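You operate a simulated robot arm through the tools that you are given. There is no shell and no other tool.

You are at the controls of a simulated robot arm. One attempt, no reset.

## Task
Turn the blue pocket to the white arrow, lock it and stand the blue-banded sleeve in it.
Fine: the red lever frees and locks the four-colour turntable. Set down upright: what you pick out.

The check looks at the end state, three seconds after you hand in, the way a careful person would. Anything else that was tipped, shoved, dropped, spilled or broken makes it a failure.

## Robot
A 6-joint arm with a two-finger parallel gripper, fixed in place. Base frame: the origin is on the floor under the middle of its stand, x ahead of it, y to its left, z up; the work surface is at about z = 76. Readings come in cm, degrees, newtons and seconds.
With the tool pointing down near the work surface it reaches from about 24 to 64 cm from the base axis. Its first joint turns from -66.0 to 66.0 degrees. Payload 2.7 kg.
The tool frame sits at the grasp point between the pads (the TCP): z along the fingers, y along the line on which they close. The tips reach 2.3 cm beyond it. Largest opening 9.4 cm; finger width 3.8, thickness 1; the body of the gripper, 5.4 by 9.6 cm, starts 3.9 cm behind the TCP.
Orientation is that of the tool frame in the base frame, as [roll, pitch, yaw] about the fixed x, y, z axes, in that order (R = Rz(yaw) Ry(pitch) Rx(roll)). With the fingers straight down and closing along the base's y, the tool's x points along the base's -x, its y along +y and its z along -z.

## Interface
- The arm moves only by the tool jog_arm. Its argument "series" is a list of rows, each an object (a shift or turn left out is 0, a gripper value left out holds the last) with "rotation": the turn, a rotation vector about the tool's x, y, z in units of 5 degrees (1.0 is 5 degrees), a list of three; "slide": the shift along the tool's x, y, z in units of 50 mm (1.0 is 50 mm), a list of three; "gripper": the opening, from 0 (shut) to 1 (fully open). In form: [{"rotation": [ax, ay, az], "slide": [x, y, z], "gripper": gripper}, ...]. A call has 1 to 20 rows; each row shifts and turns the commanded pose from where the row before left it, along the tool's axes as they then stand. A call with a number of a shift or a turn outside -1 to 1 is refused whole. A row lasts 0.2 s, in which the tool goes at most 5 cm and 8.6 degrees; a call with a longer step from one row to the next is refused whole, and so is a gripper value outside its range. A pose out of reach is approached as far as the arm can. The call stops where the force on the tool passes 40 N (or 10 N more than at its start, if that is more) or the arm is blocked; 0.2 s more then pass. The fingers move at their own pace (about 4.5 cm/s each) and stop on an object; they squeeze with about 37 N. The grip force told is the motor's: it shows also when the fingers shut on nothing. Time passes only in rows, and 0.2 s behind the last, so rows that do not move let the fingers close. It gives the time, the measured TCP pose, the force on the tool (base axes), the opening and the grip force at its end, in the units of the frame above (readings bear some noise), with the torque about the TCP (base axes, N m) and any sound that the robot's microphone picked up.
- Cameras (640 x 400 px; columns grow to the right, rows downward): "scene" is fixed at [7.62, -42.6, 141.05]; the picture's right is [0.80, -0.60, 0.00], its down [-0.30, -0.40, -0.87] and it looks along [0.52, 0.69, -0.50] (base axes); focal length 309 px, centre (320, 200). "wrist" rides on the gripper at [8.7, 1.6, -7.4] in the tool frame; the picture's right is [-0.18, 0.98, 0.00], its down [-0.58, -0.11, -0.81] and it looks along [-0.79, -0.15, 0.59] (tool axes); focal length 243 px, centre (320, 200). There is no depth. A picture from a camera that has moved, and an enlarged one, comes with that camera's place and axes in the base frame and with its lens.
- grab_frame(camera): a new picture of that camera. No time passes.
- close_up(camera, box): a new picture of the part [left, top, right, bottom] of that camera's present view, enlarged. No time passes.
- finish_job(): hands the job in; it is judged then, once.

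Places have to be worked out from the pictures, the camera data and where the tool is seen. Open the gripper and draw the arm clear of the work before you hand the job in, unless the task says otherwise.

The tools are called by a JSON object that holds its "method" and its "body". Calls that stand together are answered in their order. jog_arm: Moves the arm, as the interface text tells. Its arguments: {"type":"object","properties":{"series":{"type":"array"}},"required":["series"]} The other tools are called the same way: grab_frame (camera) takes a picture; close_up (camera, box) takes an enlarged picture of a part of a camera's view; finish_job () hands the job in.

At the start:

```text
time: 0.0
eef_pos: [44.14, 11.97, 118.62]
tool_rot: [179.9, 0.0, -179.8]
ft_force: [-0.2, 0.6, 0.0]
torque: [0.0, 0.01, 0.02]
grip_width: 9.41
finger_force: 0.2
```

scene: 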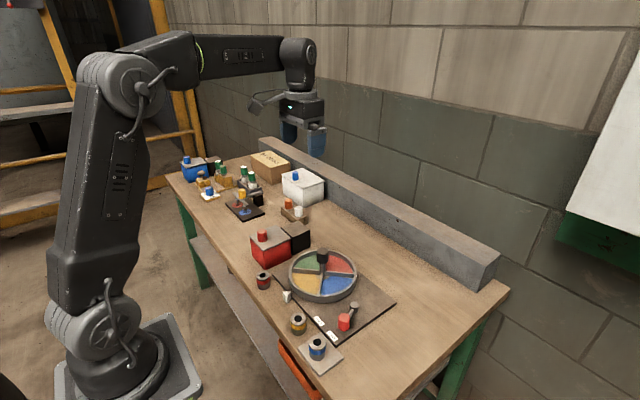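
wrist: 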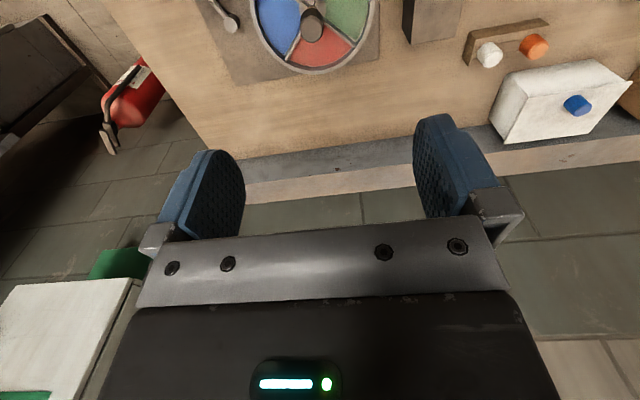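

The first pictures show the turntable with four colours, a red lever, and three banded sleeves near the table's front edge. I take enlarged views before moving anything.

{"method": "close_up", "body": {"camera": "scene", "box": [230, 220, 410, 380]}}

{"method": "close_up", "body": {"camera": "scene", "box": [160, 140, 340, 260]}}

{"method": "close_up", "body": {"camera": "scene", "box": [280, 290, 370, 375]}}

```text
2.50 times, centred on (320, 300) of scene
camera zoom: at [7.62, -42.6, 141.05], right [0.8, -0.6, 0.0], down [-0.3, -0.4, -0.87], along [0.52, 0.69, -0.5], focal length 772 px, centre (320, -50)
```

zoom: 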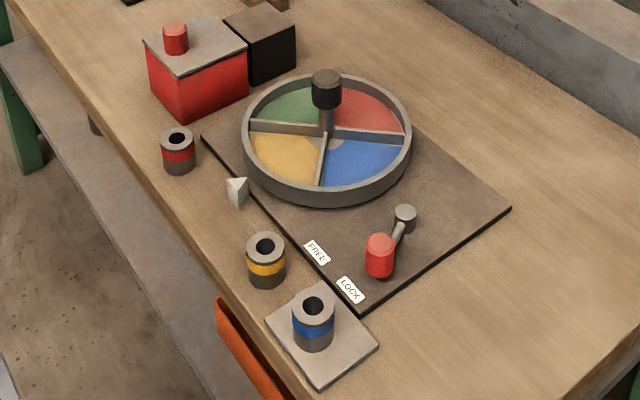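

```text
3.33 times, centred on (250, 200) of scene
camera zoom: at [7.62, -42.6, 141.05], right [0.8, -0.6, 0.0], down [-0.3, -0.4, -0.87], along [0.52, 0.69, -0.5], focal length 1029 px, centre (553, 200)
```

zoom: 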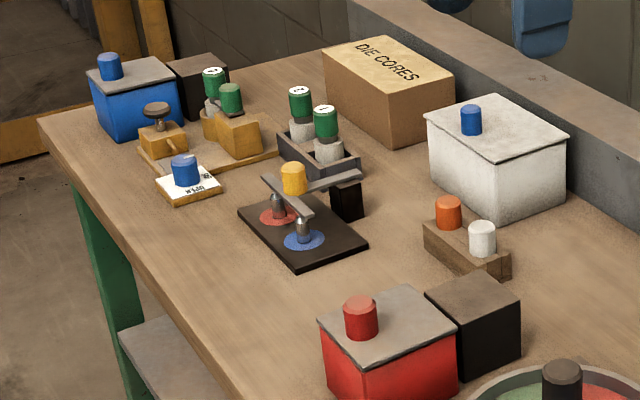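

```text
4.71 times, centred on (325, 332) of scene
camera zoom: at [7.62, -42.6, 141.05], right [0.8, -0.6, 0.0], down [-0.3, -0.4, -0.87], along [0.52, 0.69, -0.5], focal length 1452 px, centre (296, -424)
```

zoom: 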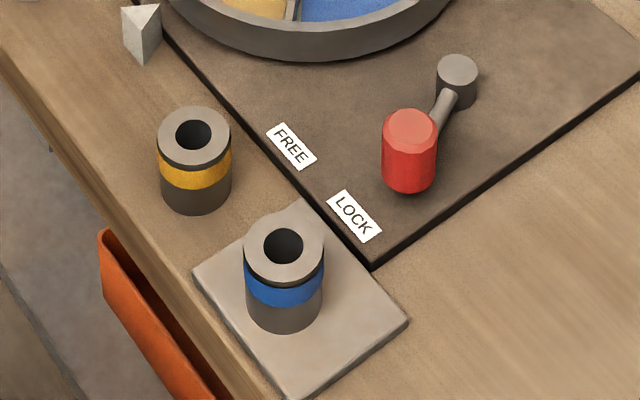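

The blue sleeve stands on a small grey plate near (32, -8). The turntable centre is near (47, 9) with yellow facing the white arrow, and the lever is at LOCK. I back the arm up through free air so the wrist camera can view the workplace.

{"method": "jog_arm", "body": {"series": [{"slide": [0.471, -0.399, 0.35], "gripper": 1}, {"slide": [0.471, -0.399, 0.35]}, {"slide": [0.471, -0.399, 0.35]}, {"slide": [0.471, -0.399, 0.35]}, {"slide": [0.471, -0.399, 0.35]}, {"slide": [0.471, -0.399, 0.35]}, {}]}}

{"method": "grab_frame", "body": {"camera": "wrist"}}

{"method": "grab_frame", "body": {"camera": "scene"}}

```text
time: 1.6
eef_pos: [29.97, 0.14, 108.0]
tool_rot: [179.9, 0.0, -179.9]
ft_force: [-0.1, -1.0, -0.1]
torque: [0.01, -0.02, -0.02]
grip_width: 9.42
finger_force: 0.0
```

```text
taken
camera wrist: at [21.23, 1.65, 115.41], right [0.18, 0.98, 0.0], down [0.58, -0.11, 0.81], along [0.79, -0.15, -0.59], focal length 243 px, centre (320, 200)
```

wrist: 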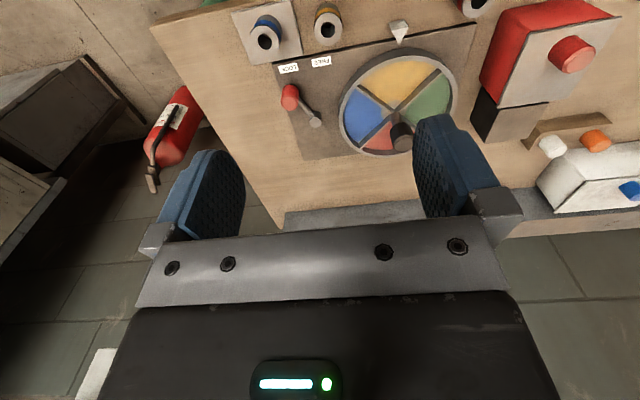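

```text
taken
```

scene: 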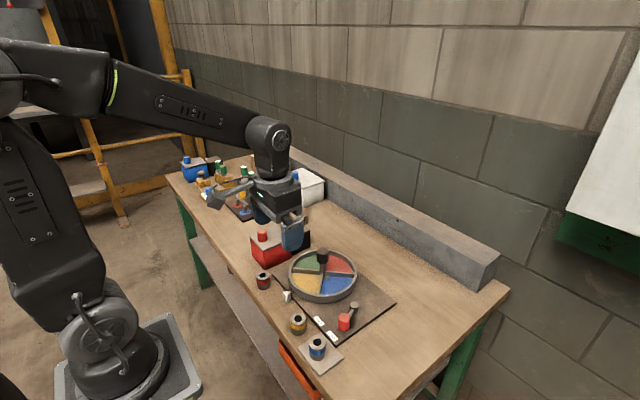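

The wrist camera now sees the whole station, upside down. I enlarge it to read the lever, dividers and sleeves.

{"method": "close_up", "body": {"camera": "wrist", "box": [230, 0, 480, 160]}}

{"method": "close_up", "body": {"camera": "wrist", "box": [330, 10, 470, 160]}}

{"method": "close_up", "body": {"camera": "wrist", "box": [230, 0, 370, 140]}}

```text
2.50 times, centred on (355, 80) of wrist
camera zoom: at [21.23, 1.65, 115.41], right [0.18, 0.98, 0.0], down [0.58, -0.11, 0.81], along [0.79, -0.15, -0.59], focal length 606 px, centre (232, 500)
```

zoom: 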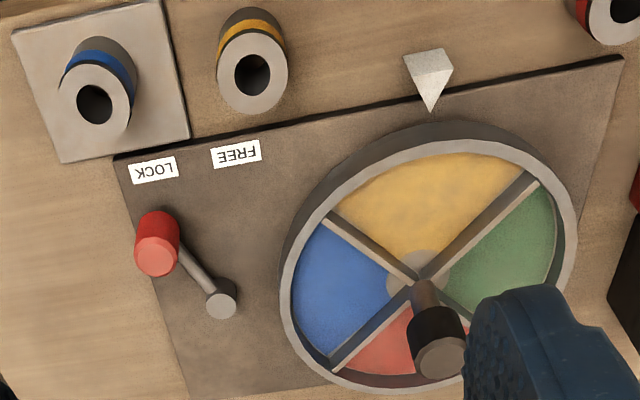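

```text
2.67 times, centred on (400, 85) of wrist
camera zoom: at [21.23, 1.65, 115.41], right [0.18, 0.98, 0.0], down [0.58, -0.11, 0.81], along [0.79, -0.15, -0.59], focal length 647 px, centre (107, 507)
```

zoom: 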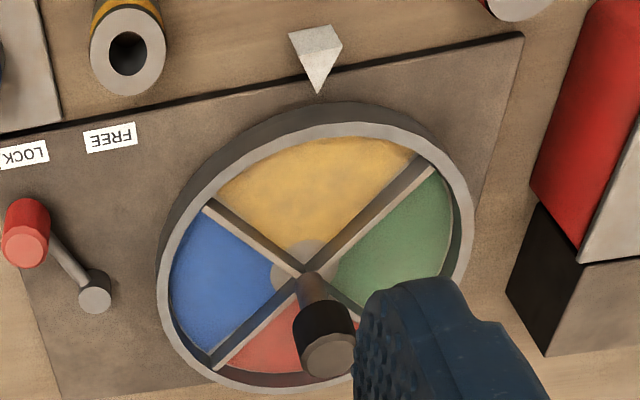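

```text
2.86 times, centred on (300, 70) of wrist
camera zoom: at [21.23, 1.65, 115.41], right [0.18, 0.98, 0.0], down [0.58, -0.11, 0.81], along [0.79, -0.15, -0.59], focal length 693 px, centre (377, 571)
```

zoom: 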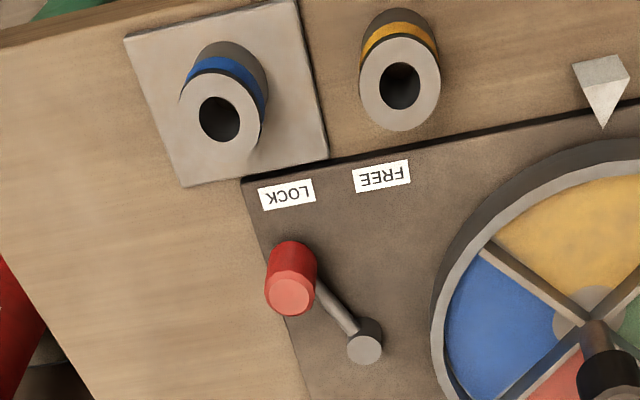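

By triangulation the red handle top is at about (41.4, -6.9, 81.3) with its pivot at (47.1, -3.9). The turntable knob is at (47.5, 9.6, 87) and the blue sleeve top at (33.0, -7.8, 80.4). I move above the lever handle with the fingers part open, so I can cage it.

{"method": "jog_arm", "body": {"series": [{"slide": [-0.409, -0.278, 0.64], "gripper": 0.55}, {"slide": [-0.409, -0.278, 0.64]}, {"slide": [-0.409, -0.278, 0.64]}, {"slide": [-0.409, -0.278, 0.64]}, {"slide": [-0.409, -0.278, 0.64]}, {}]}}

{"method": "grab_frame", "body": {"camera": "wrist"}}

{"method": "close_up", "body": {"camera": "scene", "box": [230, 220, 410, 380]}}

```text
time: 3.0
eef_pos: [40.24, -6.98, 91.93]
tool_rot: [179.8, 0.0, -179.9]
ft_force: [-0.5, 0.6, 0.5]
torque: [0.0, 0.0, -0.01]
grip_width: 5.17
finger_force: 0.1
```

```text
taken
camera wrist: at [31.49, -5.47, 99.32], right [0.18, 0.98, 0.0], down [0.58, -0.11, 0.81], along [0.79, -0.15, -0.59], focal length 243 px, centre (320, 200)
```

wrist: 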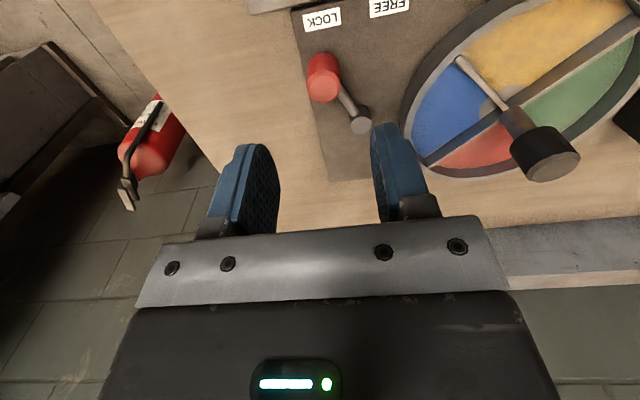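

```text
2.50 times, centred on (320, 300) of scene
camera zoom: at [7.62, -42.6, 141.05], right [0.8, -0.6, 0.0], down [-0.3, -0.4, -0.87], along [0.52, 0.69, -0.5], focal length 772 px, centre (320, -50)
```

zoom: 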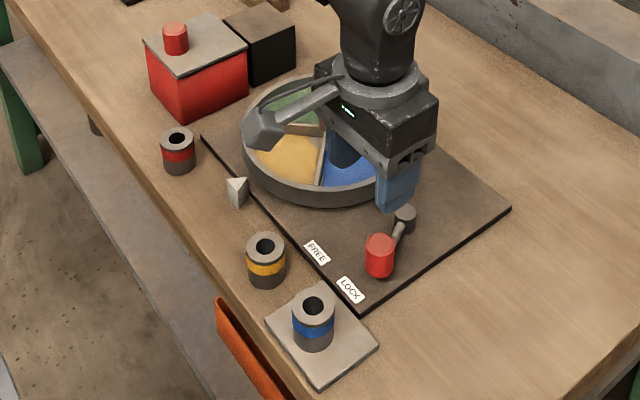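

The new wrist view confirms the handle at about (41.2, -7.0), within the fingers' gap. I descend so the fingers straddle it with the tips around z = 79.

{"method": "jog_arm", "body": {"series": [{"slide": [0, 0, 0.53]}, {"slide": [0, 0, 0.53]}, {"slide": [0, 0, 0.53]}, {"slide": [0, 0, 0.5]}, {}]}}

{"method": "grab_frame", "body": {"camera": "wrist"}}

{"method": "close_up", "body": {"camera": "scene", "box": [280, 260, 400, 360]}}

```text
time: 4.2
eef_pos: [40.19, -6.85, 81.44]
tool_rot: [180.0, -0.2, -179.9]
ft_force: [-0.7, 1.1, -0.3]
torque: [-0.01, 0.01, 0.0]
grip_width: 5.15
finger_force: 0.0
```

```text
taken
camera wrist: at [31.49, -5.35, 88.87], right [0.18, 0.98, 0.0], down [0.58, -0.11, 0.81], along [0.79, -0.15, -0.59], focal length 243 px, centre (320, 200)
```

wrist: 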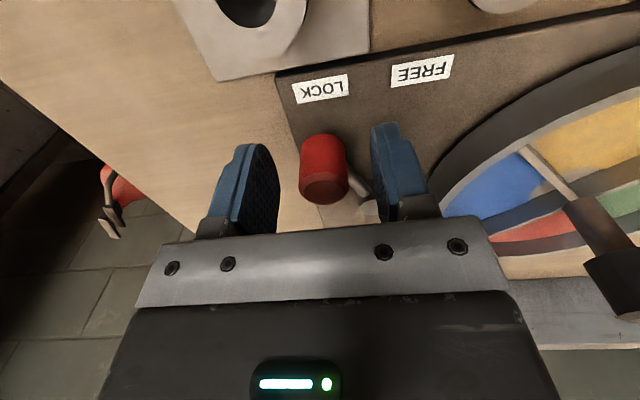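

```text
4.00 times, centred on (340, 310) of scene
camera zoom: at [7.62, -42.6, 141.05], right [0.8, -0.6, 0.0], down [-0.3, -0.4, -0.87], along [0.52, 0.69, -0.5], focal length 1234 px, centre (240, -240)
```

zoom: 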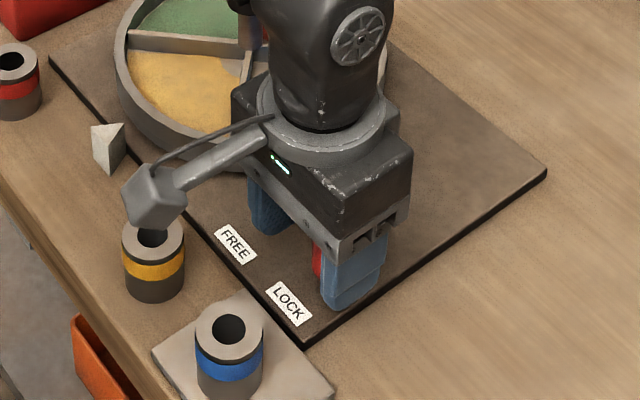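

The handle sits between the fingers. I raise slightly so the tips stay above the turntable rim, narrow the cage, and start sweeping the handle toward FREE (+y) in small steps.

{"method": "jog_arm", "body": {"series": [{"slide": [0, 0, -0.14], "gripper": 0.4}, {}, {}, {"slide": [0, 0.1, 0]}, {"slide": [0, 0.1, 0]}, {"slide": [0, 0.1, 0]}, {"slide": [0, 0.1, 0]}, {"slide": [0, 0.1, 0]}, {"slide": [0, 0.1, 0]}, {}]}}

{"method": "grab_frame", "body": {"camera": "wrist"}}

{"method": "close_up", "body": {"camera": "scene", "box": [280, 260, 400, 360]}}

```text
time: 6.4
eef_pos: [40.29, -3.84, 82.41]
tool_rot: [179.9, -0.1, -179.9]
ft_force: [0.3, -0.8, 0.5]
torque: [-0.02, 0.01, 0.01]
grip_width: 3.76
finger_force: 0.2
```

```text
taken
camera wrist: at [31.51, -2.35, 89.69], right [0.18, 0.98, 0.0], down [0.58, -0.11, 0.81], along [0.79, -0.15, -0.59], focal length 243 px, centre (320, 200)
```

wrist: 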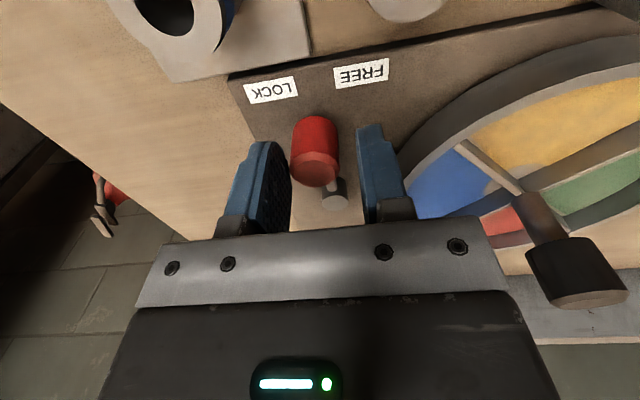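

```text
4.00 times, centred on (340, 310) of scene
camera zoom: at [7.62, -42.6, 141.05], right [0.8, -0.6, 0.0], down [-0.3, -0.4, -0.87], along [0.52, 0.69, -0.5], focal length 1234 px, centre (240, -240)
```

zoom: 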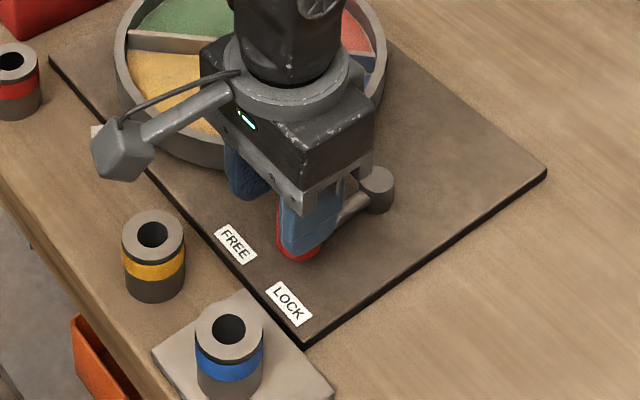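

The lever follows with almost no force and is about halfway. I continue toward FREE and watch the clearance between the right finger and the turntable rim.

{"method": "jog_arm", "body": {"series": [{"slide": [0, 0.1, 0]}, {"slide": [0, 0.1, 0]}, {"slide": [0, 0.1, 0]}, {"slide": [0, 0.1, 0]}, {}]}}

{"method": "grab_frame", "body": {"camera": "wrist"}}

{"method": "close_up", "body": {"camera": "scene", "box": [280, 260, 400, 360]}}

```text
time: 7.6
eef_pos: [40.32, -1.83, 82.34]
tool_rot: [179.9, -0.1, -179.9]
ft_force: [1.0, 0.2, 0.0]
torque: [0.04, -0.01, 0.03]
grip_width: 3.75
finger_force: 0.0
```

```text
taken
camera wrist: at [31.47, -0.35, 89.68], right [0.18, 0.98, 0.0], down [0.58, -0.11, 0.81], along [0.79, -0.15, -0.59], focal length 243 px, centre (320, 200)
```

wrist: 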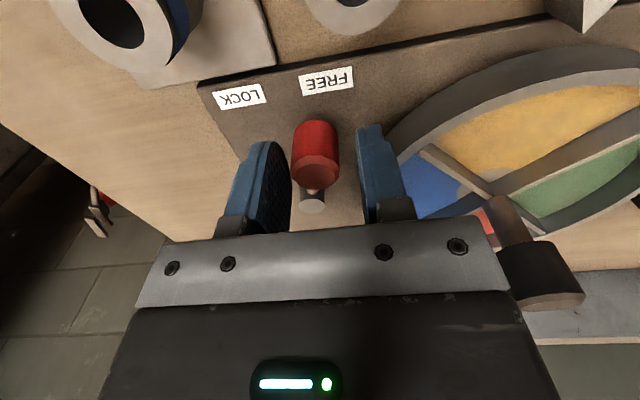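

```text
4.00 times, centred on (340, 310) of scene
camera zoom: at [7.62, -42.6, 141.05], right [0.8, -0.6, 0.0], down [-0.3, -0.4, -0.87], along [0.52, 0.69, -0.5], focal length 1234 px, centre (240, -240)
```

zoom: 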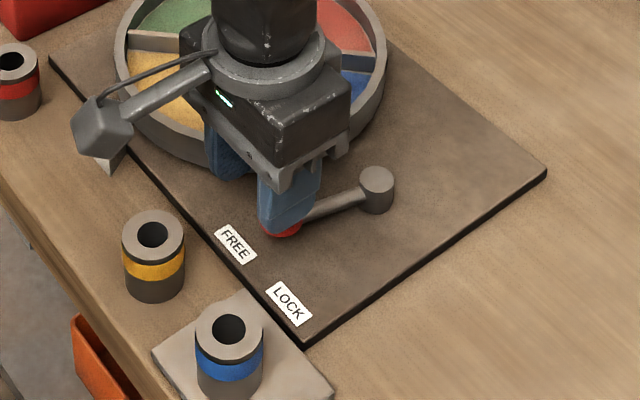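

Force is still near zero and the handle is abreast of the FREE label. I raise 2 mm for rim clearance and continue in small steps until it stops.

{"method": "jog_arm", "body": {"series": [{"slide": [0, 0, -0.04]}, {"slide": [0, 0.08, 0]}, {"slide": [0, 0.08, 0]}, {"slide": [0, 0.08, 0]}, {"slide": [0, 0.08, 0]}, {}]}}

{"method": "grab_frame", "body": {"camera": "wrist"}}

{"method": "close_up", "body": {"camera": "scene", "box": [280, 260, 400, 360]}}

```text
time: 9.0
eef_pos: [40.28, -0.36, 82.42]
tool_rot: [180.0, 0.0, -179.9]
ft_force: [-0.9, -11.6, 4.7]
torque: [-0.38, -0.08, -0.17]
grip_width: 4.27
finger_force: 6.3
```

```text
taken
camera wrist: at [31.53, 1.08, 89.82], right [0.18, 0.98, 0.0], down [0.58, -0.11, 0.81], along [0.79, -0.15, -0.59], focal length 243 px, centre (320, 200)
```

wrist: 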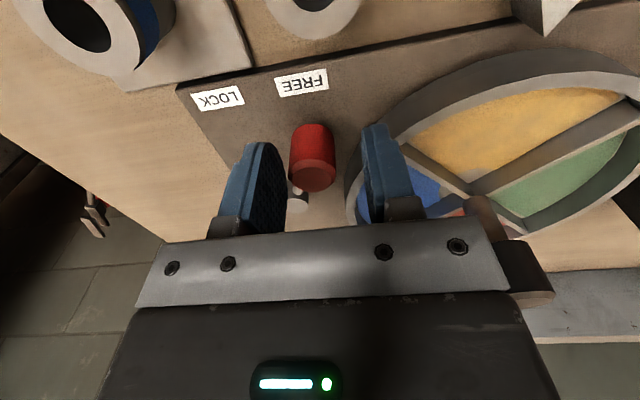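

```text
4.00 times, centred on (340, 310) of scene
camera zoom: at [7.61, -42.63, 141.05], right [0.8, -0.6, 0.0], down [-0.3, -0.4, -0.87], along [0.52, 0.69, -0.5], focal length 1234 px, centre (240, -240)
```

zoom: 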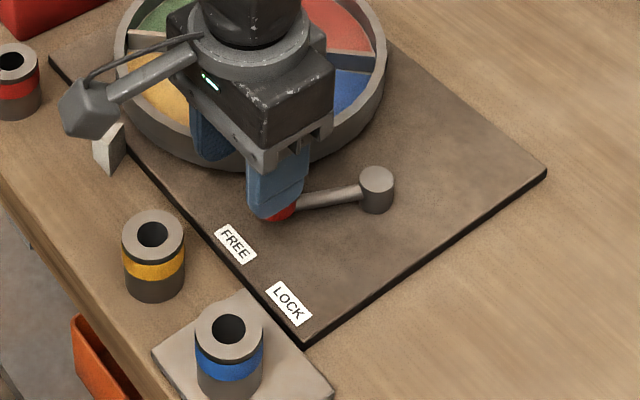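

The resistance of about 11 N and the left pad pressing on the handle show the lever is at its FREE stop, at about 155°. I back off to centre the fingers, then lift clear.

{"method": "jog_arm", "body": {"series": [{"slide": [0, -0.1, 0]}, {"slide": [0, -0.09, 0]}, {}, {"slide": [0, 0, -0.4]}, {"slide": [0, 0, -0.8]}, {"slide": [0, 0, -0.8]}, {"slide": [0, 0, -0.8]}, {}]}}

{"method": "grab_frame", "body": {"camera": "wrist"}}

{"method": "close_up", "body": {"camera": "scene", "box": [230, 220, 410, 380]}}

```text
time: 10.8
eef_pos: [40.48, -1.12, 96.73]
tool_rot: [179.9, 0.0, -179.9]
ft_force: [-0.1, 0.1, -0.3]
torque: [-0.03, -0.04, 0.0]
grip_width: 3.73
finger_force: 0.0
```

```text
taken
camera wrist: at [31.68, 0.39, 104.06], right [0.18, 0.98, 0.0], down [0.58, -0.11, 0.81], along [0.79, -0.15, -0.59], focal length 243 px, centre (320, 200)
```

wrist: 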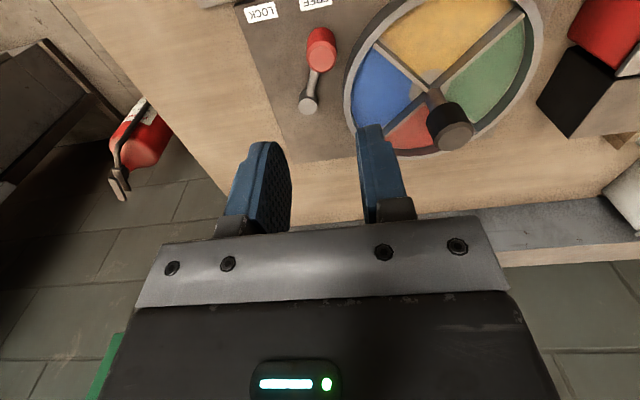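

```text
2.50 times, centred on (320, 300) of scene
camera zoom: at [7.62, -42.6, 141.05], right [0.8, -0.6, 0.0], down [-0.3, -0.4, -0.87], along [0.52, 0.69, -0.5], focal length 772 px, centre (320, -50)
```

zoom: 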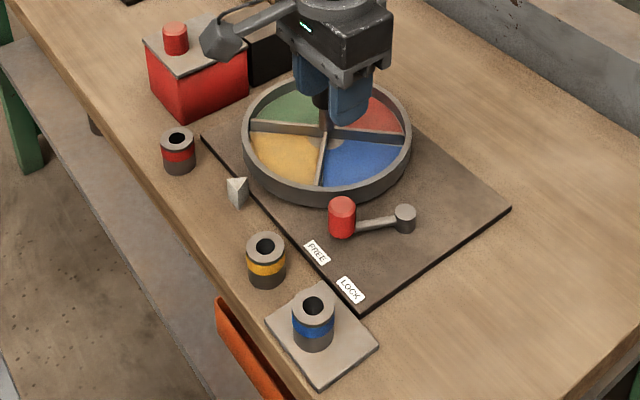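

The lever now lies toward FREE. I move above the knob at about (47.4, 9.5) with the fingers open a little wider than it.

{"method": "jog_arm", "body": {"series": [{"slide": [-0.346, 0.531, 0.035], "gripper": 0.6}, {"slide": [-0.346, 0.531, 0.035]}, {"slide": [-0.346, 0.531, 0.035]}, {"slide": [-0.346, 0.531, 0.035]}, {}]}}

{"method": "grab_frame", "body": {"camera": "wrist"}}

{"method": "close_up", "body": {"camera": "scene", "box": [230, 180, 410, 340]}}

```text
time: 12.0
eef_pos: [47.01, 9.41, 95.94]
tool_rot: [180.0, 0.0, -179.9]
ft_force: [-0.5, -0.4, -1.1]
torque: [0.0, -0.01, 0.0]
grip_width: 5.63
finger_force: 0.1
```

```text
taken
camera wrist: at [38.33, 10.8, 103.19], right [0.18, 0.98, 0.0], down [0.58, -0.11, 0.81], along [0.79, -0.15, -0.59], focal length 243 px, centre (320, 200)
```

wrist: 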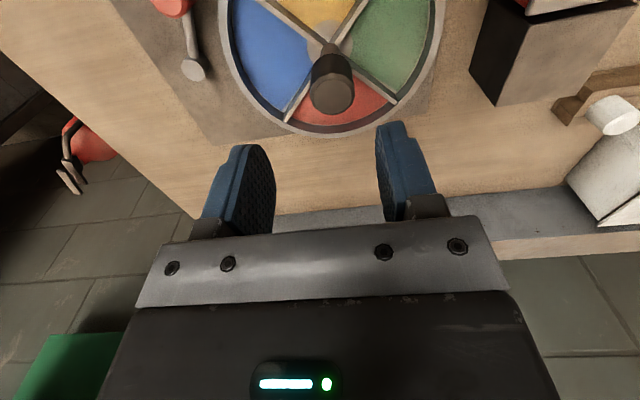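

```text
2.50 times, centred on (320, 260) of scene
camera zoom: at [7.62, -42.6, 141.05], right [0.8, -0.6, 0.0], down [-0.3, -0.4, -0.87], along [0.52, 0.69, -0.5], focal length 772 px, centre (320, 50)
```

zoom: 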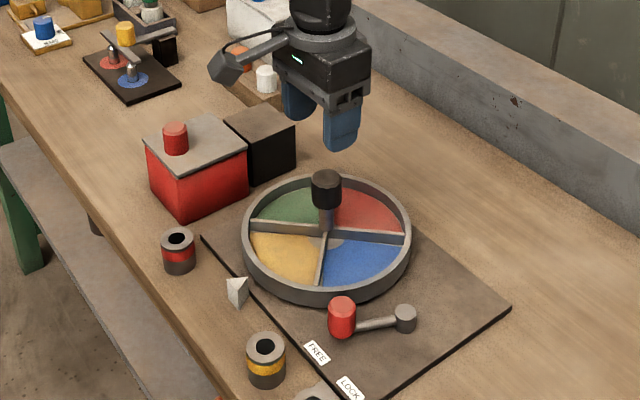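

Several views agree on a knob centre of about (47.75, 9.75) with its top at 86.9. I descend with a small correction so the pads flank the knob.

{"method": "jog_arm", "body": {"series": [{"slide": [-0.07, 0.03, 0.3]}, {"slide": [-0.07, 0.03, 0.5]}, {"slide": [0, 0, 0.5]}, {"slide": [0, 0, 0.4]}, {"slide": [0, 0, 0.35]}, {}]}}

{"method": "grab_frame", "body": {"camera": "wrist"}}

{"method": "close_up", "body": {"camera": "scene", "box": [260, 200, 380, 320]}}

```text
time: 13.4
eef_pos: [47.95, 9.84, 85.69]
tool_rot: [179.9, 0.0, -179.9]
ft_force: [0.2, 0.3, -0.4]
torque: [0.0, -0.01, 0.04]
grip_width: 5.64
finger_force: 0.0
```

```text
taken
camera wrist: at [39.22, 11.27, 92.97], right [0.18, 0.98, 0.0], down [0.58, -0.11, 0.81], along [0.79, -0.15, -0.59], focal length 243 px, centre (320, 200)
```

wrist: 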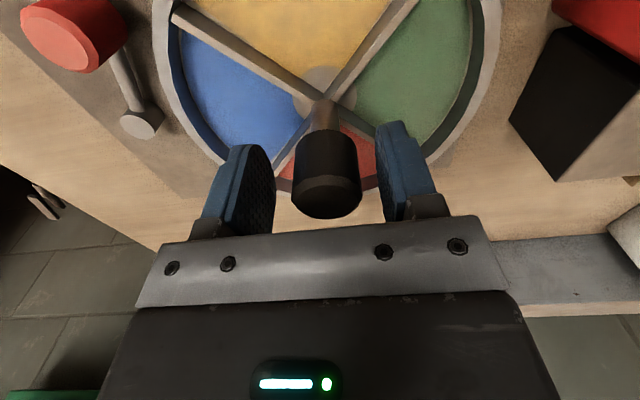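

```text
3.33 times, centred on (320, 260) of scene
camera zoom: at [7.62, -42.6, 141.05], right [0.8, -0.6, 0.0], down [-0.3, -0.4, -0.87], along [0.52, 0.69, -0.5], focal length 1029 px, centre (320, 0)
```

zoom: 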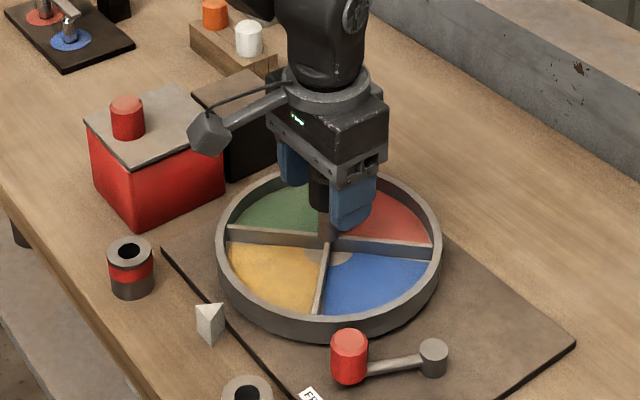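

The knob is centred between the pads and my estimate of the turntable axis, about (47.9, 9.9), matches the tool position. I close the grip on the knob.

{"method": "jog_arm", "body": {"series": [{"gripper": 0.0}, {}, {}, {}]}}

{"method": "grab_frame", "body": {"camera": "wrist"}}

```text
time: 14.4
eef_pos: [47.97, 10.04, 85.71]
tool_rot: [179.9, 0.1, -179.8]
ft_force: [-0.2, 27.1, -6.2]
torque: [-0.24, -0.42, 0.15]
grip_width: 3.38
finger_force: 44.8
```

```text
taken
camera wrist: at [39.21, 11.47, 92.97], right [0.18, 0.98, 0.0], down [0.58, -0.11, 0.81], along [0.79, -0.14, -0.59], focal length 243 px, centre (320, 200)
```

wrist: 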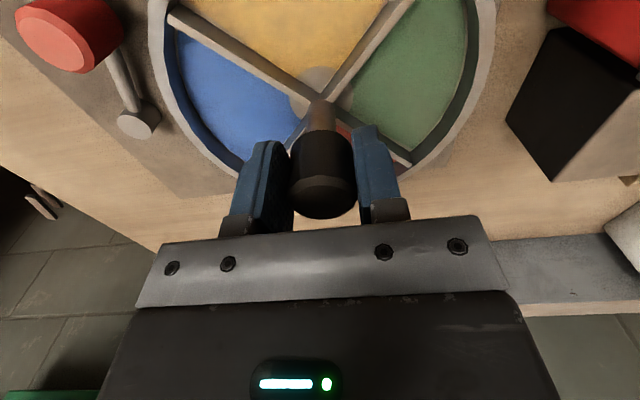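

The knob gripped at 3.38 cm but pulled the tool about 2 mm in +y, giving 27 N sideways. I shift the command by that much to relieve it.

{"method": "jog_arm", "body": {"series": [{"slide": [0, 0.02, 0]}, {"slide": [0, 0.02, 0]}, {}]}}

```text
time: 15.2
eef_pos: [47.89, 10.04, 85.67]
tool_rot: [180.0, 0.0, -179.8]
ft_force: [10.2, 22.5, -3.4]
torque: [-0.71, 0.93, 0.13]
grip_width: 3.36
finger_force: 44.6
```

The side force only dropped to 22 N. I shift another 2 mm in +y and read again.

{"method": "jog_arm", "body": {"series": [{"slide": [0, 0.02, 0]}, {"slide": [0, 0.02, 0]}, {}]}}

```text
time: 16.0
eef_pos: [47.99, 10.1, 85.71]
tool_rot: [-180.0, 0.1, -180.0]
ft_force: [10.2, 1.7, 5.2]
torque: [-0.4, -0.33, -0.03]
grip_width: 3.37
finger_force: 45.0
```

The side force is now gone. I begin turning clockwise from above (about +tool z), 15° first, to check that the turntable follows.

{"method": "jog_arm", "body": {"series": [{"rotation": [0, 0, 1]}, {"rotation": [0, 0, 1]}, {"rotation": [0, 0, 1]}, {}]}}

{"method": "close_up", "body": {"camera": "scene", "box": [260, 200, 380, 320]}}

{"method": "grab_frame", "body": {"camera": "wrist"}}

```text
time: 17.0
eef_pos: [47.88, 10.14, 85.65]
tool_rot: [179.8, 0.2, 165.0]
ft_force: [18.8, 8.8, 2.1]
torque: [-0.83, 0.2, 0.05]
grip_width: 3.41
finger_force: 45.3
```

```text
3.33 times, centred on (320, 260) of scene
camera zoom: at [7.66, -42.58, 141.06], right [0.8, -0.6, 0.0], down [-0.3, -0.4, -0.87], along [0.52, 0.69, -0.5], focal length 1029 px, centre (320, 0)
```

zoom: 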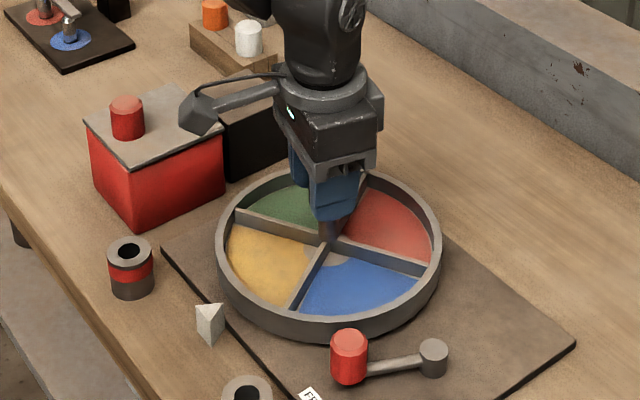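

```text
taken
camera wrist: at [39.92, 13.82, 92.96], right [0.43, 0.9, 0.0], down [0.53, -0.26, 0.81], along [0.73, -0.35, -0.59], focal length 243 px, centre (320, 200)
```

wrist: 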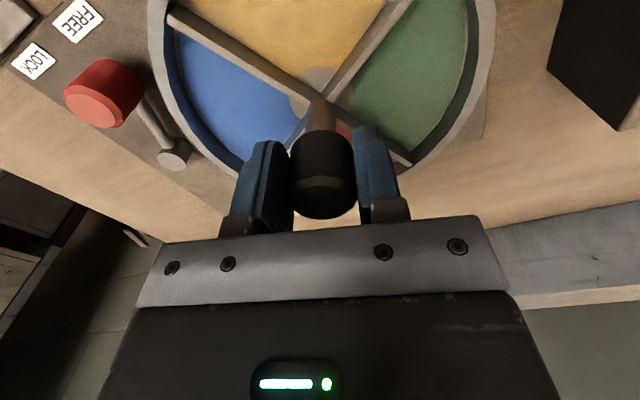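

The turntable turns with the grip, and the wrist view of it is unchanged. A growing force toward +x and +y suggests the axis is slightly off that way, so I nudge and continue another 25°.

{"method": "jog_arm", "body": {"series": [{"slide": [-0.03, 0.02, 0]}, {"rotation": [0, 0, 1]}, {"rotation": [0, 0, 1]}, {"rotation": [0, 0, 1]}, {}]}}

```text
time: 18.2
eef_pos: [47.99, 10.25, 85.74]
tool_rot: [179.9, 0.0, 150.0]
ft_force: [7.8, 15.4, 10.3]
torque: [0.07, 1.38, 0.09]
grip_width: 3.36
finger_force: 44.9
```

Still following, with moderate force. I nudge toward +y and continue the turn.

{"method": "jog_arm", "body": {"series": [{"slide": [0.01, 0.03, 0]}, {"rotation": [0, 0, 1]}, {"rotation": [0, 0, 1]}, {"rotation": [0, 0, 1]}, {"rotation": [0, 0, 1]}, {}]}}

{"method": "grab_frame", "body": {"camera": "wrist"}}

{"method": "grab_frame", "body": {"camera": "scene"}}

```text
time: 19.6
eef_pos: [48.16, 10.51, 85.64]
tool_rot: [179.7, 0.2, 130.0]
ft_force: [12.7, 20.8, 7.1]
torque: [-0.33, 0.16, 0.09]
grip_width: 3.41
finger_force: 45.3
```

```text
taken
camera wrist: at [43.68, 17.95, 92.96], right [0.87, 0.49, 0.01], down [0.29, -0.52, 0.81], along [0.4, -0.7, -0.59], focal length 243 px, centre (320, 200)
```

wrist: 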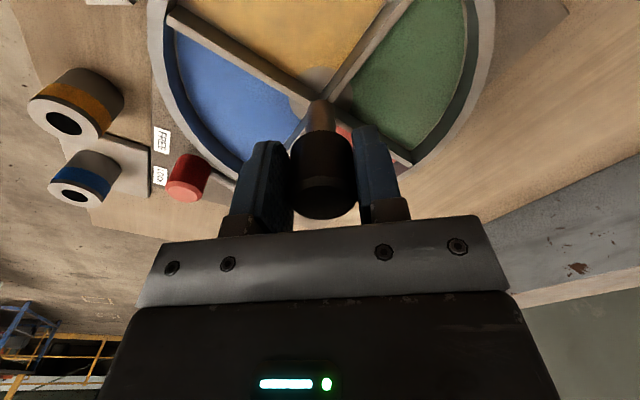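

```text
taken
```

scene: 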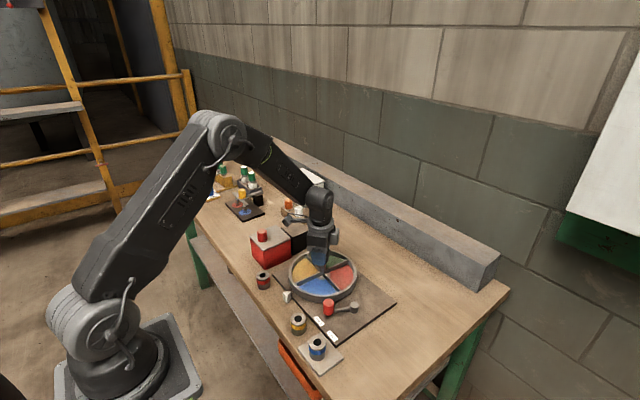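

It is turned 50° and tracking. The knob sits slightly off along the finger width, so the tool centre must arc a little; I nudge it and turn another 20°.

{"method": "jog_arm", "body": {"series": [{"slide": [0.01, 0.035, 0]}, {"rotation": [0, 0, 1]}, {"rotation": [0, 0, 1]}, {"slide": [0.0, 0.015, 0], "rotation": [0, 0, 1]}, {"slide": [0.0, 0.015, 0], "rotation": [0, 0, 1]}, {}]}}

```text
time: 21.0
eef_pos: [48.28, 10.55, 85.67]
tool_rot: [180.0, 0.0, 110.0]
ft_force: [8.3, 6.1, 12.2]
torque: [-0.85, 0.29, 0.0]
grip_width: 3.38
finger_force: 44.8
```

Forces are low. I complete the last 20° to reach 90° in total.

{"method": "jog_arm", "body": {"series": [{"slide": [0.0, 0.015, 0], "rotation": [0, 0, 1]}, {"slide": [0.0, 0.01, 0], "rotation": [0, 0, 1]}, {"rotation": [0, 0, 1]}, {"rotation": [0, 0, 1]}, {}, {}]}}

{"method": "grab_frame", "body": {"camera": "wrist"}}

{"method": "close_up", "body": {"camera": "scene", "box": [260, 200, 380, 320]}}

```text
time: 22.4
eef_pos: [48.46, 10.57, 85.65]
tool_rot: [179.8, 0.0, 90.1]
ft_force: [12.4, 1.0, 13.6]
torque: [-0.66, 0.6, -0.01]
grip_width: 3.35
finger_force: 44.7
```

```text
taken
camera wrist: at [50.0, 19.08, 92.97], right [0.98, -0.18, 0.0], down [-0.11, -0.58, 0.81], along [-0.15, -0.79, -0.59], focal length 243 px, centre (320, 200)
```

wrist: 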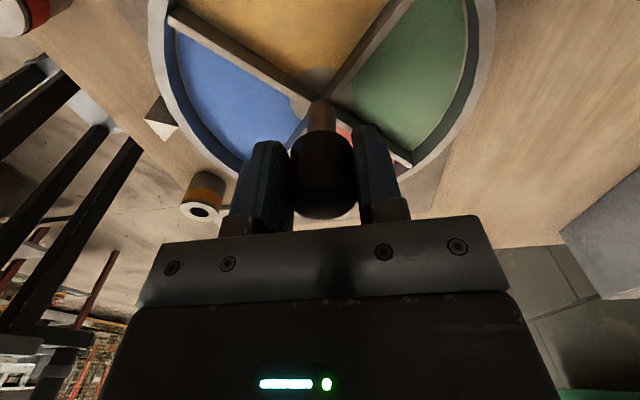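

```text
3.33 times, centred on (320, 260) of scene
camera zoom: at [7.63, -42.6, 141.05], right [0.8, -0.6, 0.0], down [-0.3, -0.4, -0.87], along [0.52, 0.69, -0.5], focal length 1029 px, centre (320, 0)
```

zoom: 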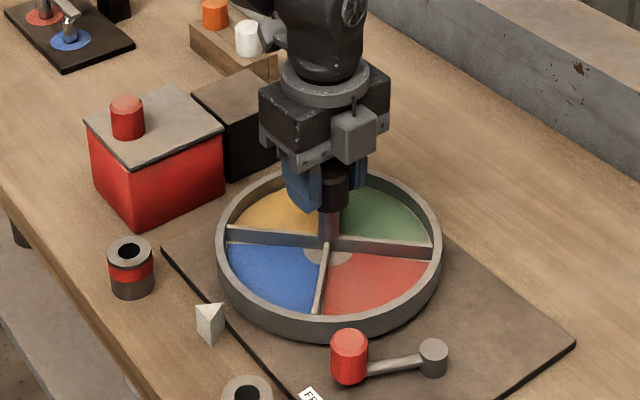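

Blue now faces the white arrow and the dividers sit exactly where the earlier ones did. I open gently and rise straight up off the knob.

{"method": "jog_arm", "body": {"series": [{"gripper": 0.6}, {}, {}, {"slide": [0, 0, -0.3]}, {"slide": [0, 0, -0.6]}, {"slide": [0, 0, -0.8]}, {"slide": [0, 0, -0.8]}, {}]}}

{"method": "grab_frame", "body": {"camera": "wrist"}}

{"method": "close_up", "body": {"camera": "scene", "box": [230, 220, 410, 380]}}

```text
time: 24.2
eef_pos: [48.4, 10.67, 98.28]
tool_rot: [179.9, 0.0, 90.2]
ft_force: [0.2, 0.2, -0.6]
torque: [0.0, -0.01, 0.0]
grip_width: 5.65
finger_force: 0.0
```

```text
taken
camera wrist: at [49.96, 19.2, 105.55], right [0.98, -0.18, 0.0], down [-0.11, -0.58, 0.81], along [-0.15, -0.79, -0.59], focal length 243 px, centre (320, 200)
```

wrist: 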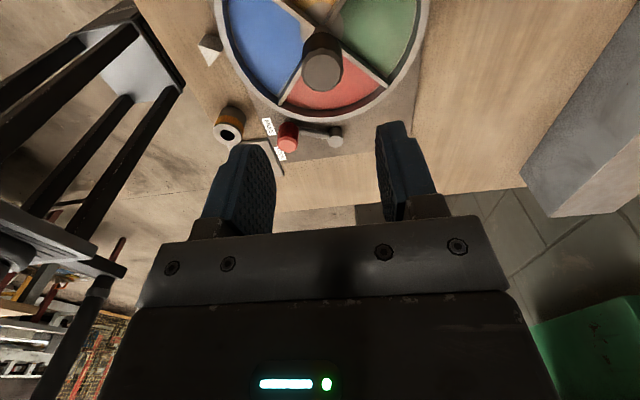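

```text
2.50 times, centred on (320, 300) of scene
camera zoom: at [7.62, -42.6, 141.05], right [0.8, -0.6, 0.0], down [-0.3, -0.4, -0.87], along [0.52, 0.69, -0.5], focal length 772 px, centre (320, -50)
```

zoom: 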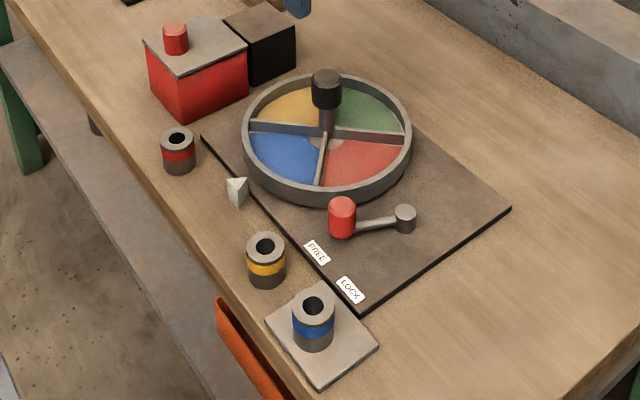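

The scene view matches the initial divider layout, with blue now at the arrow. I rotate the tool back to its original yaw at this safe height before going to the lever.

{"method": "jog_arm", "body": {"series": [{"rotation": [0, 0, -1], "gripper": 0.42}, {"rotation": [0, 0, -1]}, {"rotation": [0, 0, -1]}, {"rotation": [0, 0, -1]}, {"rotation": [0, 0, -1]}, {"rotation": [0, 0, -1]}, {"rotation": [0, 0, -1]}, {"rotation": [0, 0, -1]}, {"rotation": [0, 0, -1]}, {"rotation": [0, 0, -1]}, {"rotation": [0, 0, -1]}, {"rotation": [0, 0, -1]}, {"rotation": [0, 0, -1]}, {"rotation": [0, 0, -1]}, {"rotation": [0, 0, -1]}, {"rotation": [0, 0, -1]}, {"rotation": [0, 0, -1]}, {"rotation": [0, 0, -1]}, {}]}}

```text
time: 28.2
eef_pos: [48.49, 10.68, 98.08]
tool_rot: [179.9, 0.0, -179.8]
ft_force: [0.0, 0.9, 0.3]
torque: [-0.02, 0.0, 0.02]
grip_width: 3.95
finger_force: 0.0
```

Tool yaw is restored. I move above the lever handle at about (41.4, -1.1) with the narrow cage opening.

{"method": "jog_arm", "body": {"series": [{"slide": [0.415, -0.59, 0.1]}, {"slide": [0.415, -0.59, 0.1]}, {"slide": [0.415, -0.59, 0.4]}, {"slide": [0.415, -0.59, 0.6]}, {}]}}

{"method": "grab_frame", "body": {"camera": "wrist"}}

```text
time: 29.4
eef_pos: [40.3, -1.09, 92.12]
tool_rot: [179.9, 0.1, -179.9]
ft_force: [-0.5, 0.3, 0.4]
torque: [0.0, -0.04, 0.0]
grip_width: 3.98
finger_force: 0.1
```

```text
taken
camera wrist: at [31.49, 0.33, 99.44], right [0.18, 0.98, 0.0], down [0.58, -0.11, 0.81], along [0.79, -0.15, -0.59], focal length 243 px, centre (320, 200)
```

wrist: 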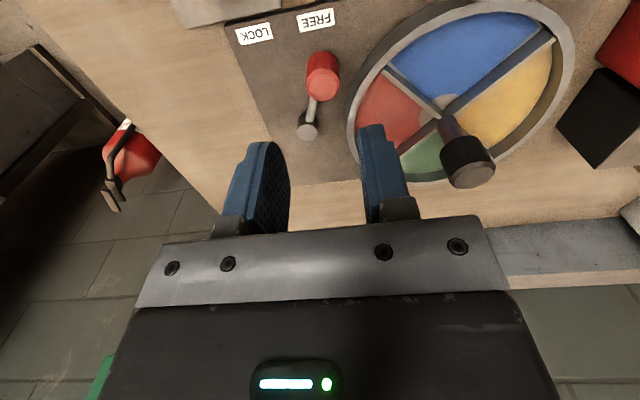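

The handle is at (41.1, -1.2), centred between the fingers. I descend and check.

{"method": "jog_arm", "body": {"series": [{"slide": [0, -0.02, 0.5]}, {"slide": [0, 0, 0.5]}, {"slide": [0, 0, 0.5]}, {"slide": [0, 0, 0.44]}, {}]}}

{"method": "grab_frame", "body": {"camera": "wrist"}}

```text
time: 30.6
eef_pos: [40.1, -1.36, 82.24]
tool_rot: [179.9, -0.1, -179.9]
ft_force: [-0.3, -0.4, 0.0]
torque: [-0.01, 0.05, 0.02]
grip_width: 3.96
finger_force: 0.0
```

```text
taken
camera wrist: at [31.43, 0.13, 89.6], right [0.18, 0.98, 0.0], down [0.58, -0.11, 0.81], along [0.79, -0.15, -0.59], focal length 243 px, centre (320, 200)
```

wrist: 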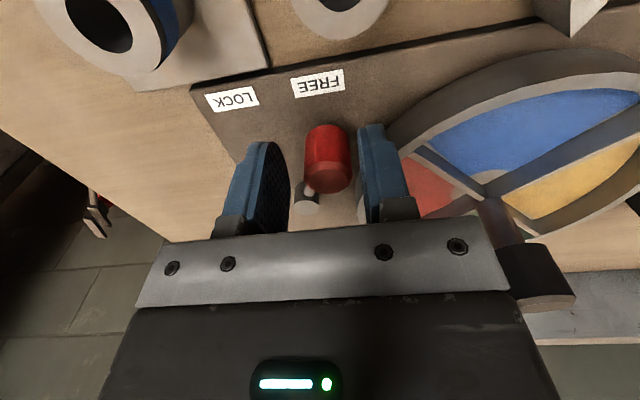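

The handle is caged between the pads. I now sweep it in -y back toward LOCK in small steps.

{"method": "jog_arm", "body": {"series": [{"slide": [0, -0.1, 0]}, {"slide": [0, -0.1, 0]}, {"slide": [0, -0.1, 0]}, {"slide": [0, -0.1, 0]}, {"slide": [0, -0.1, 0]}, {"slide": [0, -0.1, 0]}, {"slide": [0, -0.1, 0]}, {"slide": [0, -0.1, 0]}, {"slide": [0, -0.1, 0]}, {"slide": [0, -0.1, 0]}, {}]}}

{"method": "grab_frame", "body": {"camera": "wrist"}}

{"method": "close_up", "body": {"camera": "scene", "box": [280, 260, 400, 360]}}

```text
time: 33.0
eef_pos: [40.13, -6.45, 82.24]
tool_rot: [179.9, 0.0, -180.0]
ft_force: [0.3, -0.7, -0.3]
torque: [0.01, 0.03, 0.02]
grip_width: 3.93
finger_force: 0.1
```

```text
taken
camera wrist: at [31.26, -4.94, 89.63], right [0.18, 0.98, 0.0], down [0.58, -0.11, 0.81], along [0.79, -0.15, -0.59], focal length 243 px, centre (320, 200)
```

wrist: 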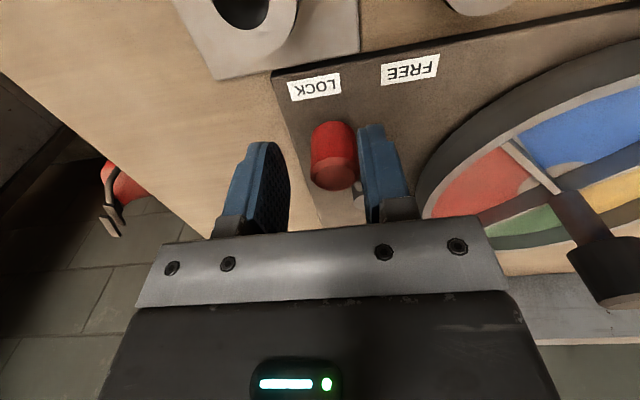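

```text
4.00 times, centred on (340, 310) of scene
camera zoom: at [7.62, -42.6, 141.05], right [0.8, -0.6, 0.0], down [-0.3, -0.4, -0.87], along [0.52, 0.69, -0.5], focal length 1234 px, centre (240, -240)
```

zoom: 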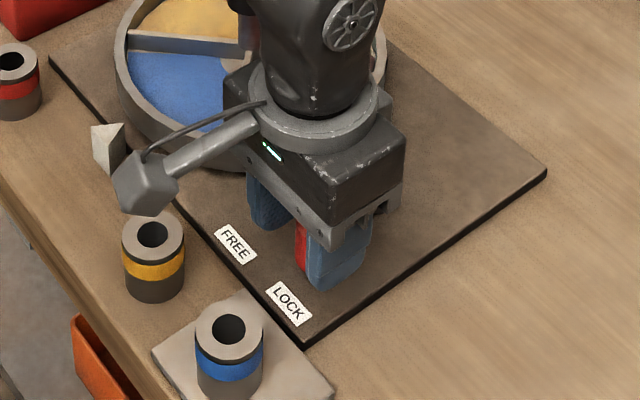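

The handle is now at about y = -5.8 with no resistance yet. I continue in finer steps until it reaches the LOCK stop.

{"method": "jog_arm", "body": {"series": [{"slide": [0, -0.07, 0]}, {"slide": [0, -0.07, 0]}, {"slide": [0, -0.05, 0]}, {"slide": [0, -0.04, 0]}, {"slide": [0, -0.03, 0]}, {}]}}

{"method": "grab_frame", "body": {"camera": "wrist"}}

```text
time: 34.4
eef_pos: [39.95, -7.59, 82.35]
tool_rot: [179.8, -0.1, -179.9]
ft_force: [-0.1, 4.4, 2.3]
torque: [0.12, -0.02, 0.09]
grip_width: 4.13
finger_force: 1.7
```

```text
taken
camera wrist: at [31.29, -6.14, 89.67], right [0.18, 0.98, 0.0], down [0.58, -0.11, 0.81], along [0.79, -0.15, -0.59], focal length 243 px, centre (320, 200)
```

wrist: 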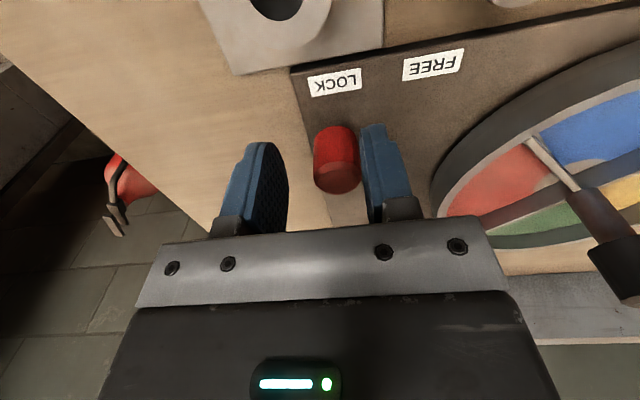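

Resistance has begun (4 N, fingers spreading), so the handle is reaching its LOCK stop. I press a little more to seat it, then back off, centre the fingers and rise.

{"method": "jog_arm", "body": {"series": [{"slide": [0, -0.04, 0]}, {"slide": [0, -0.04, 0]}, {}]}}

{"method": "close_up", "body": {"camera": "scene", "box": [280, 260, 400, 360]}}

```text
time: 35.2
eef_pos: [40.02, -8.0, 82.32]
tool_rot: [179.9, 0.1, -180.0]
ft_force: [1.3, 17.4, -2.2]
torque: [0.24, -0.02, 0.24]
grip_width: 4.73
finger_force: 7.9
```

```text
4.00 times, centred on (340, 310) of scene
camera zoom: at [7.62, -42.56, 141.07], right [0.8, -0.6, 0.0], down [-0.3, -0.4, -0.87], along [0.52, 0.69, -0.5], focal length 1234 px, centre (240, -240)
```

zoom: 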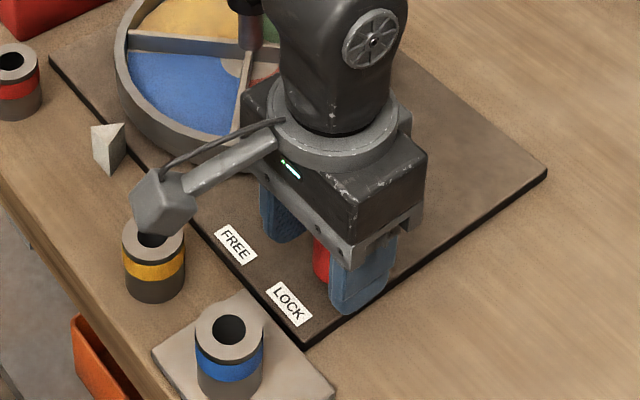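

17 N of resistance puts the lever at its LOCK stop, with the handle at about y = -6.9. I back off to centre and rise.

{"method": "jog_arm", "body": {"series": [{"slide": [0, 0.11, 0]}, {"slide": [0, 0.1, 0]}, {}, {"slide": [0, 0, -0.4]}, {"slide": [0, 0, -0.8]}, {"slide": [0, 0, -0.8]}, {}]}}

{"method": "close_up", "body": {"camera": "scene", "box": [230, 220, 410, 380]}}

{"method": "grab_frame", "body": {"camera": "wrist"}}

```text
time: 36.8
eef_pos: [40.11, -7.09, 92.24]
tool_rot: [179.9, 0.0, -179.8]
ft_force: [-1.2, -0.9, -0.1]
torque: [0.0, -0.01, 0.0]
grip_width: 3.95
finger_force: 0.0
```

```text
2.50 times, centred on (320, 300) of scene
camera zoom: at [7.62, -42.6, 141.05], right [0.8, -0.6, 0.0], down [-0.3, -0.4, -0.87], along [0.52, 0.69, -0.5], focal length 772 px, centre (320, -50)
```

zoom: 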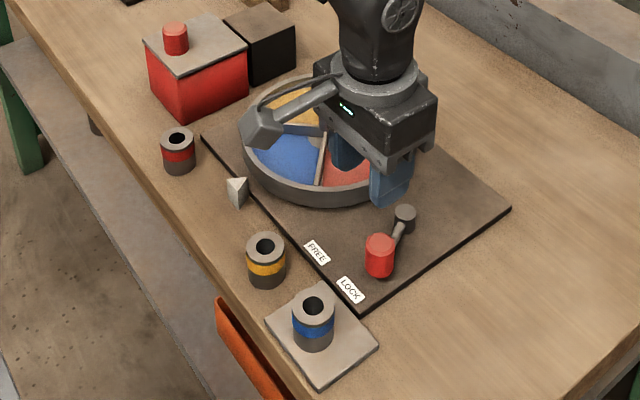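

```text
taken
camera wrist: at [31.29, -5.52, 99.65], right [0.18, 0.98, 0.0], down [0.58, -0.11, 0.81], along [0.79, -0.15, -0.59], focal length 243 px, centre (320, 200)
```

wrist: 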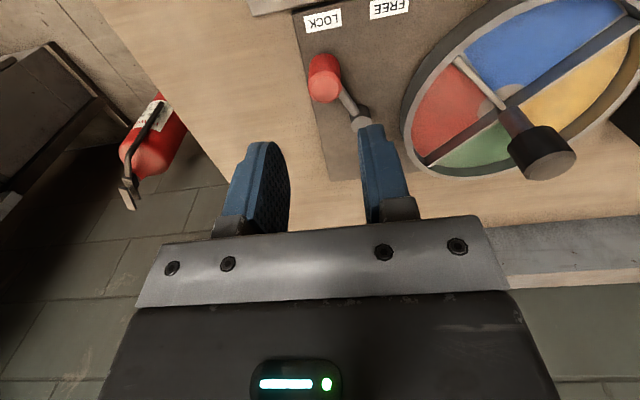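

The lever is back exactly where it was at LOCK and blue faces the arrow. Next is the blue sleeve at about (33.1, -7.75): I move above it with the fingers at 5.6 cm, so they clear the yellow sleeve.

{"method": "jog_arm", "body": {"series": [{"slide": [0.47, -0.045, 0], "gripper": 0.6}, {"slide": [0.47, -0.045, 0]}, {"slide": [0.46, -0.045, 0]}, {}]}}

{"method": "grab_frame", "body": {"camera": "wrist"}}

{"method": "close_up", "body": {"camera": "scene", "box": [260, 280, 380, 390]}}

```text
time: 37.8
eef_pos: [33.16, -7.81, 92.33]
tool_rot: [-179.9, -0.1, -179.9]
ft_force: [-0.3, -0.2, 0.6]
torque: [0.01, 0.01, -0.02]
grip_width: 5.65
finger_force: 0.0
```

```text
taken
camera wrist: at [24.35, -6.29, 99.61], right [0.18, 0.98, 0.0], down [0.58, -0.11, 0.81], along [0.79, -0.15, -0.59], focal length 243 px, centre (320, 200)
```

wrist: 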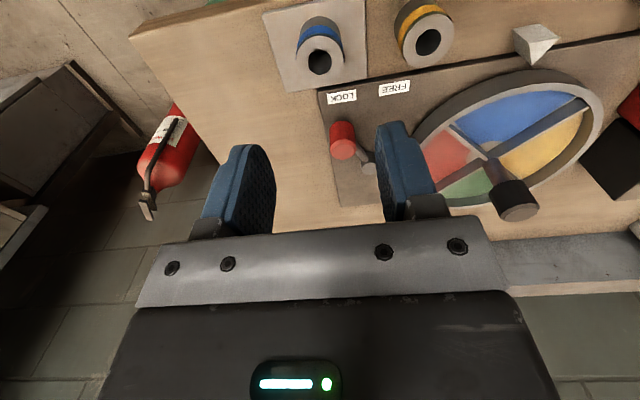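

```text
3.64 times, centred on (320, 335) of scene
camera zoom: at [7.62, -42.6, 141.05], right [0.8, -0.6, 0.0], down [-0.3, -0.4, -0.87], along [0.52, 0.69, -0.5], focal length 1122 px, centre (320, -291)
```

zoom: 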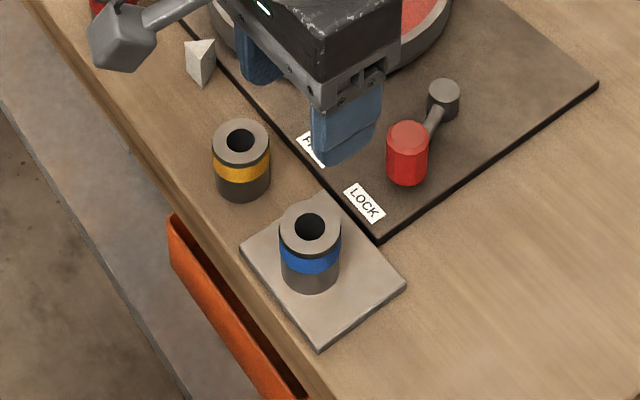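

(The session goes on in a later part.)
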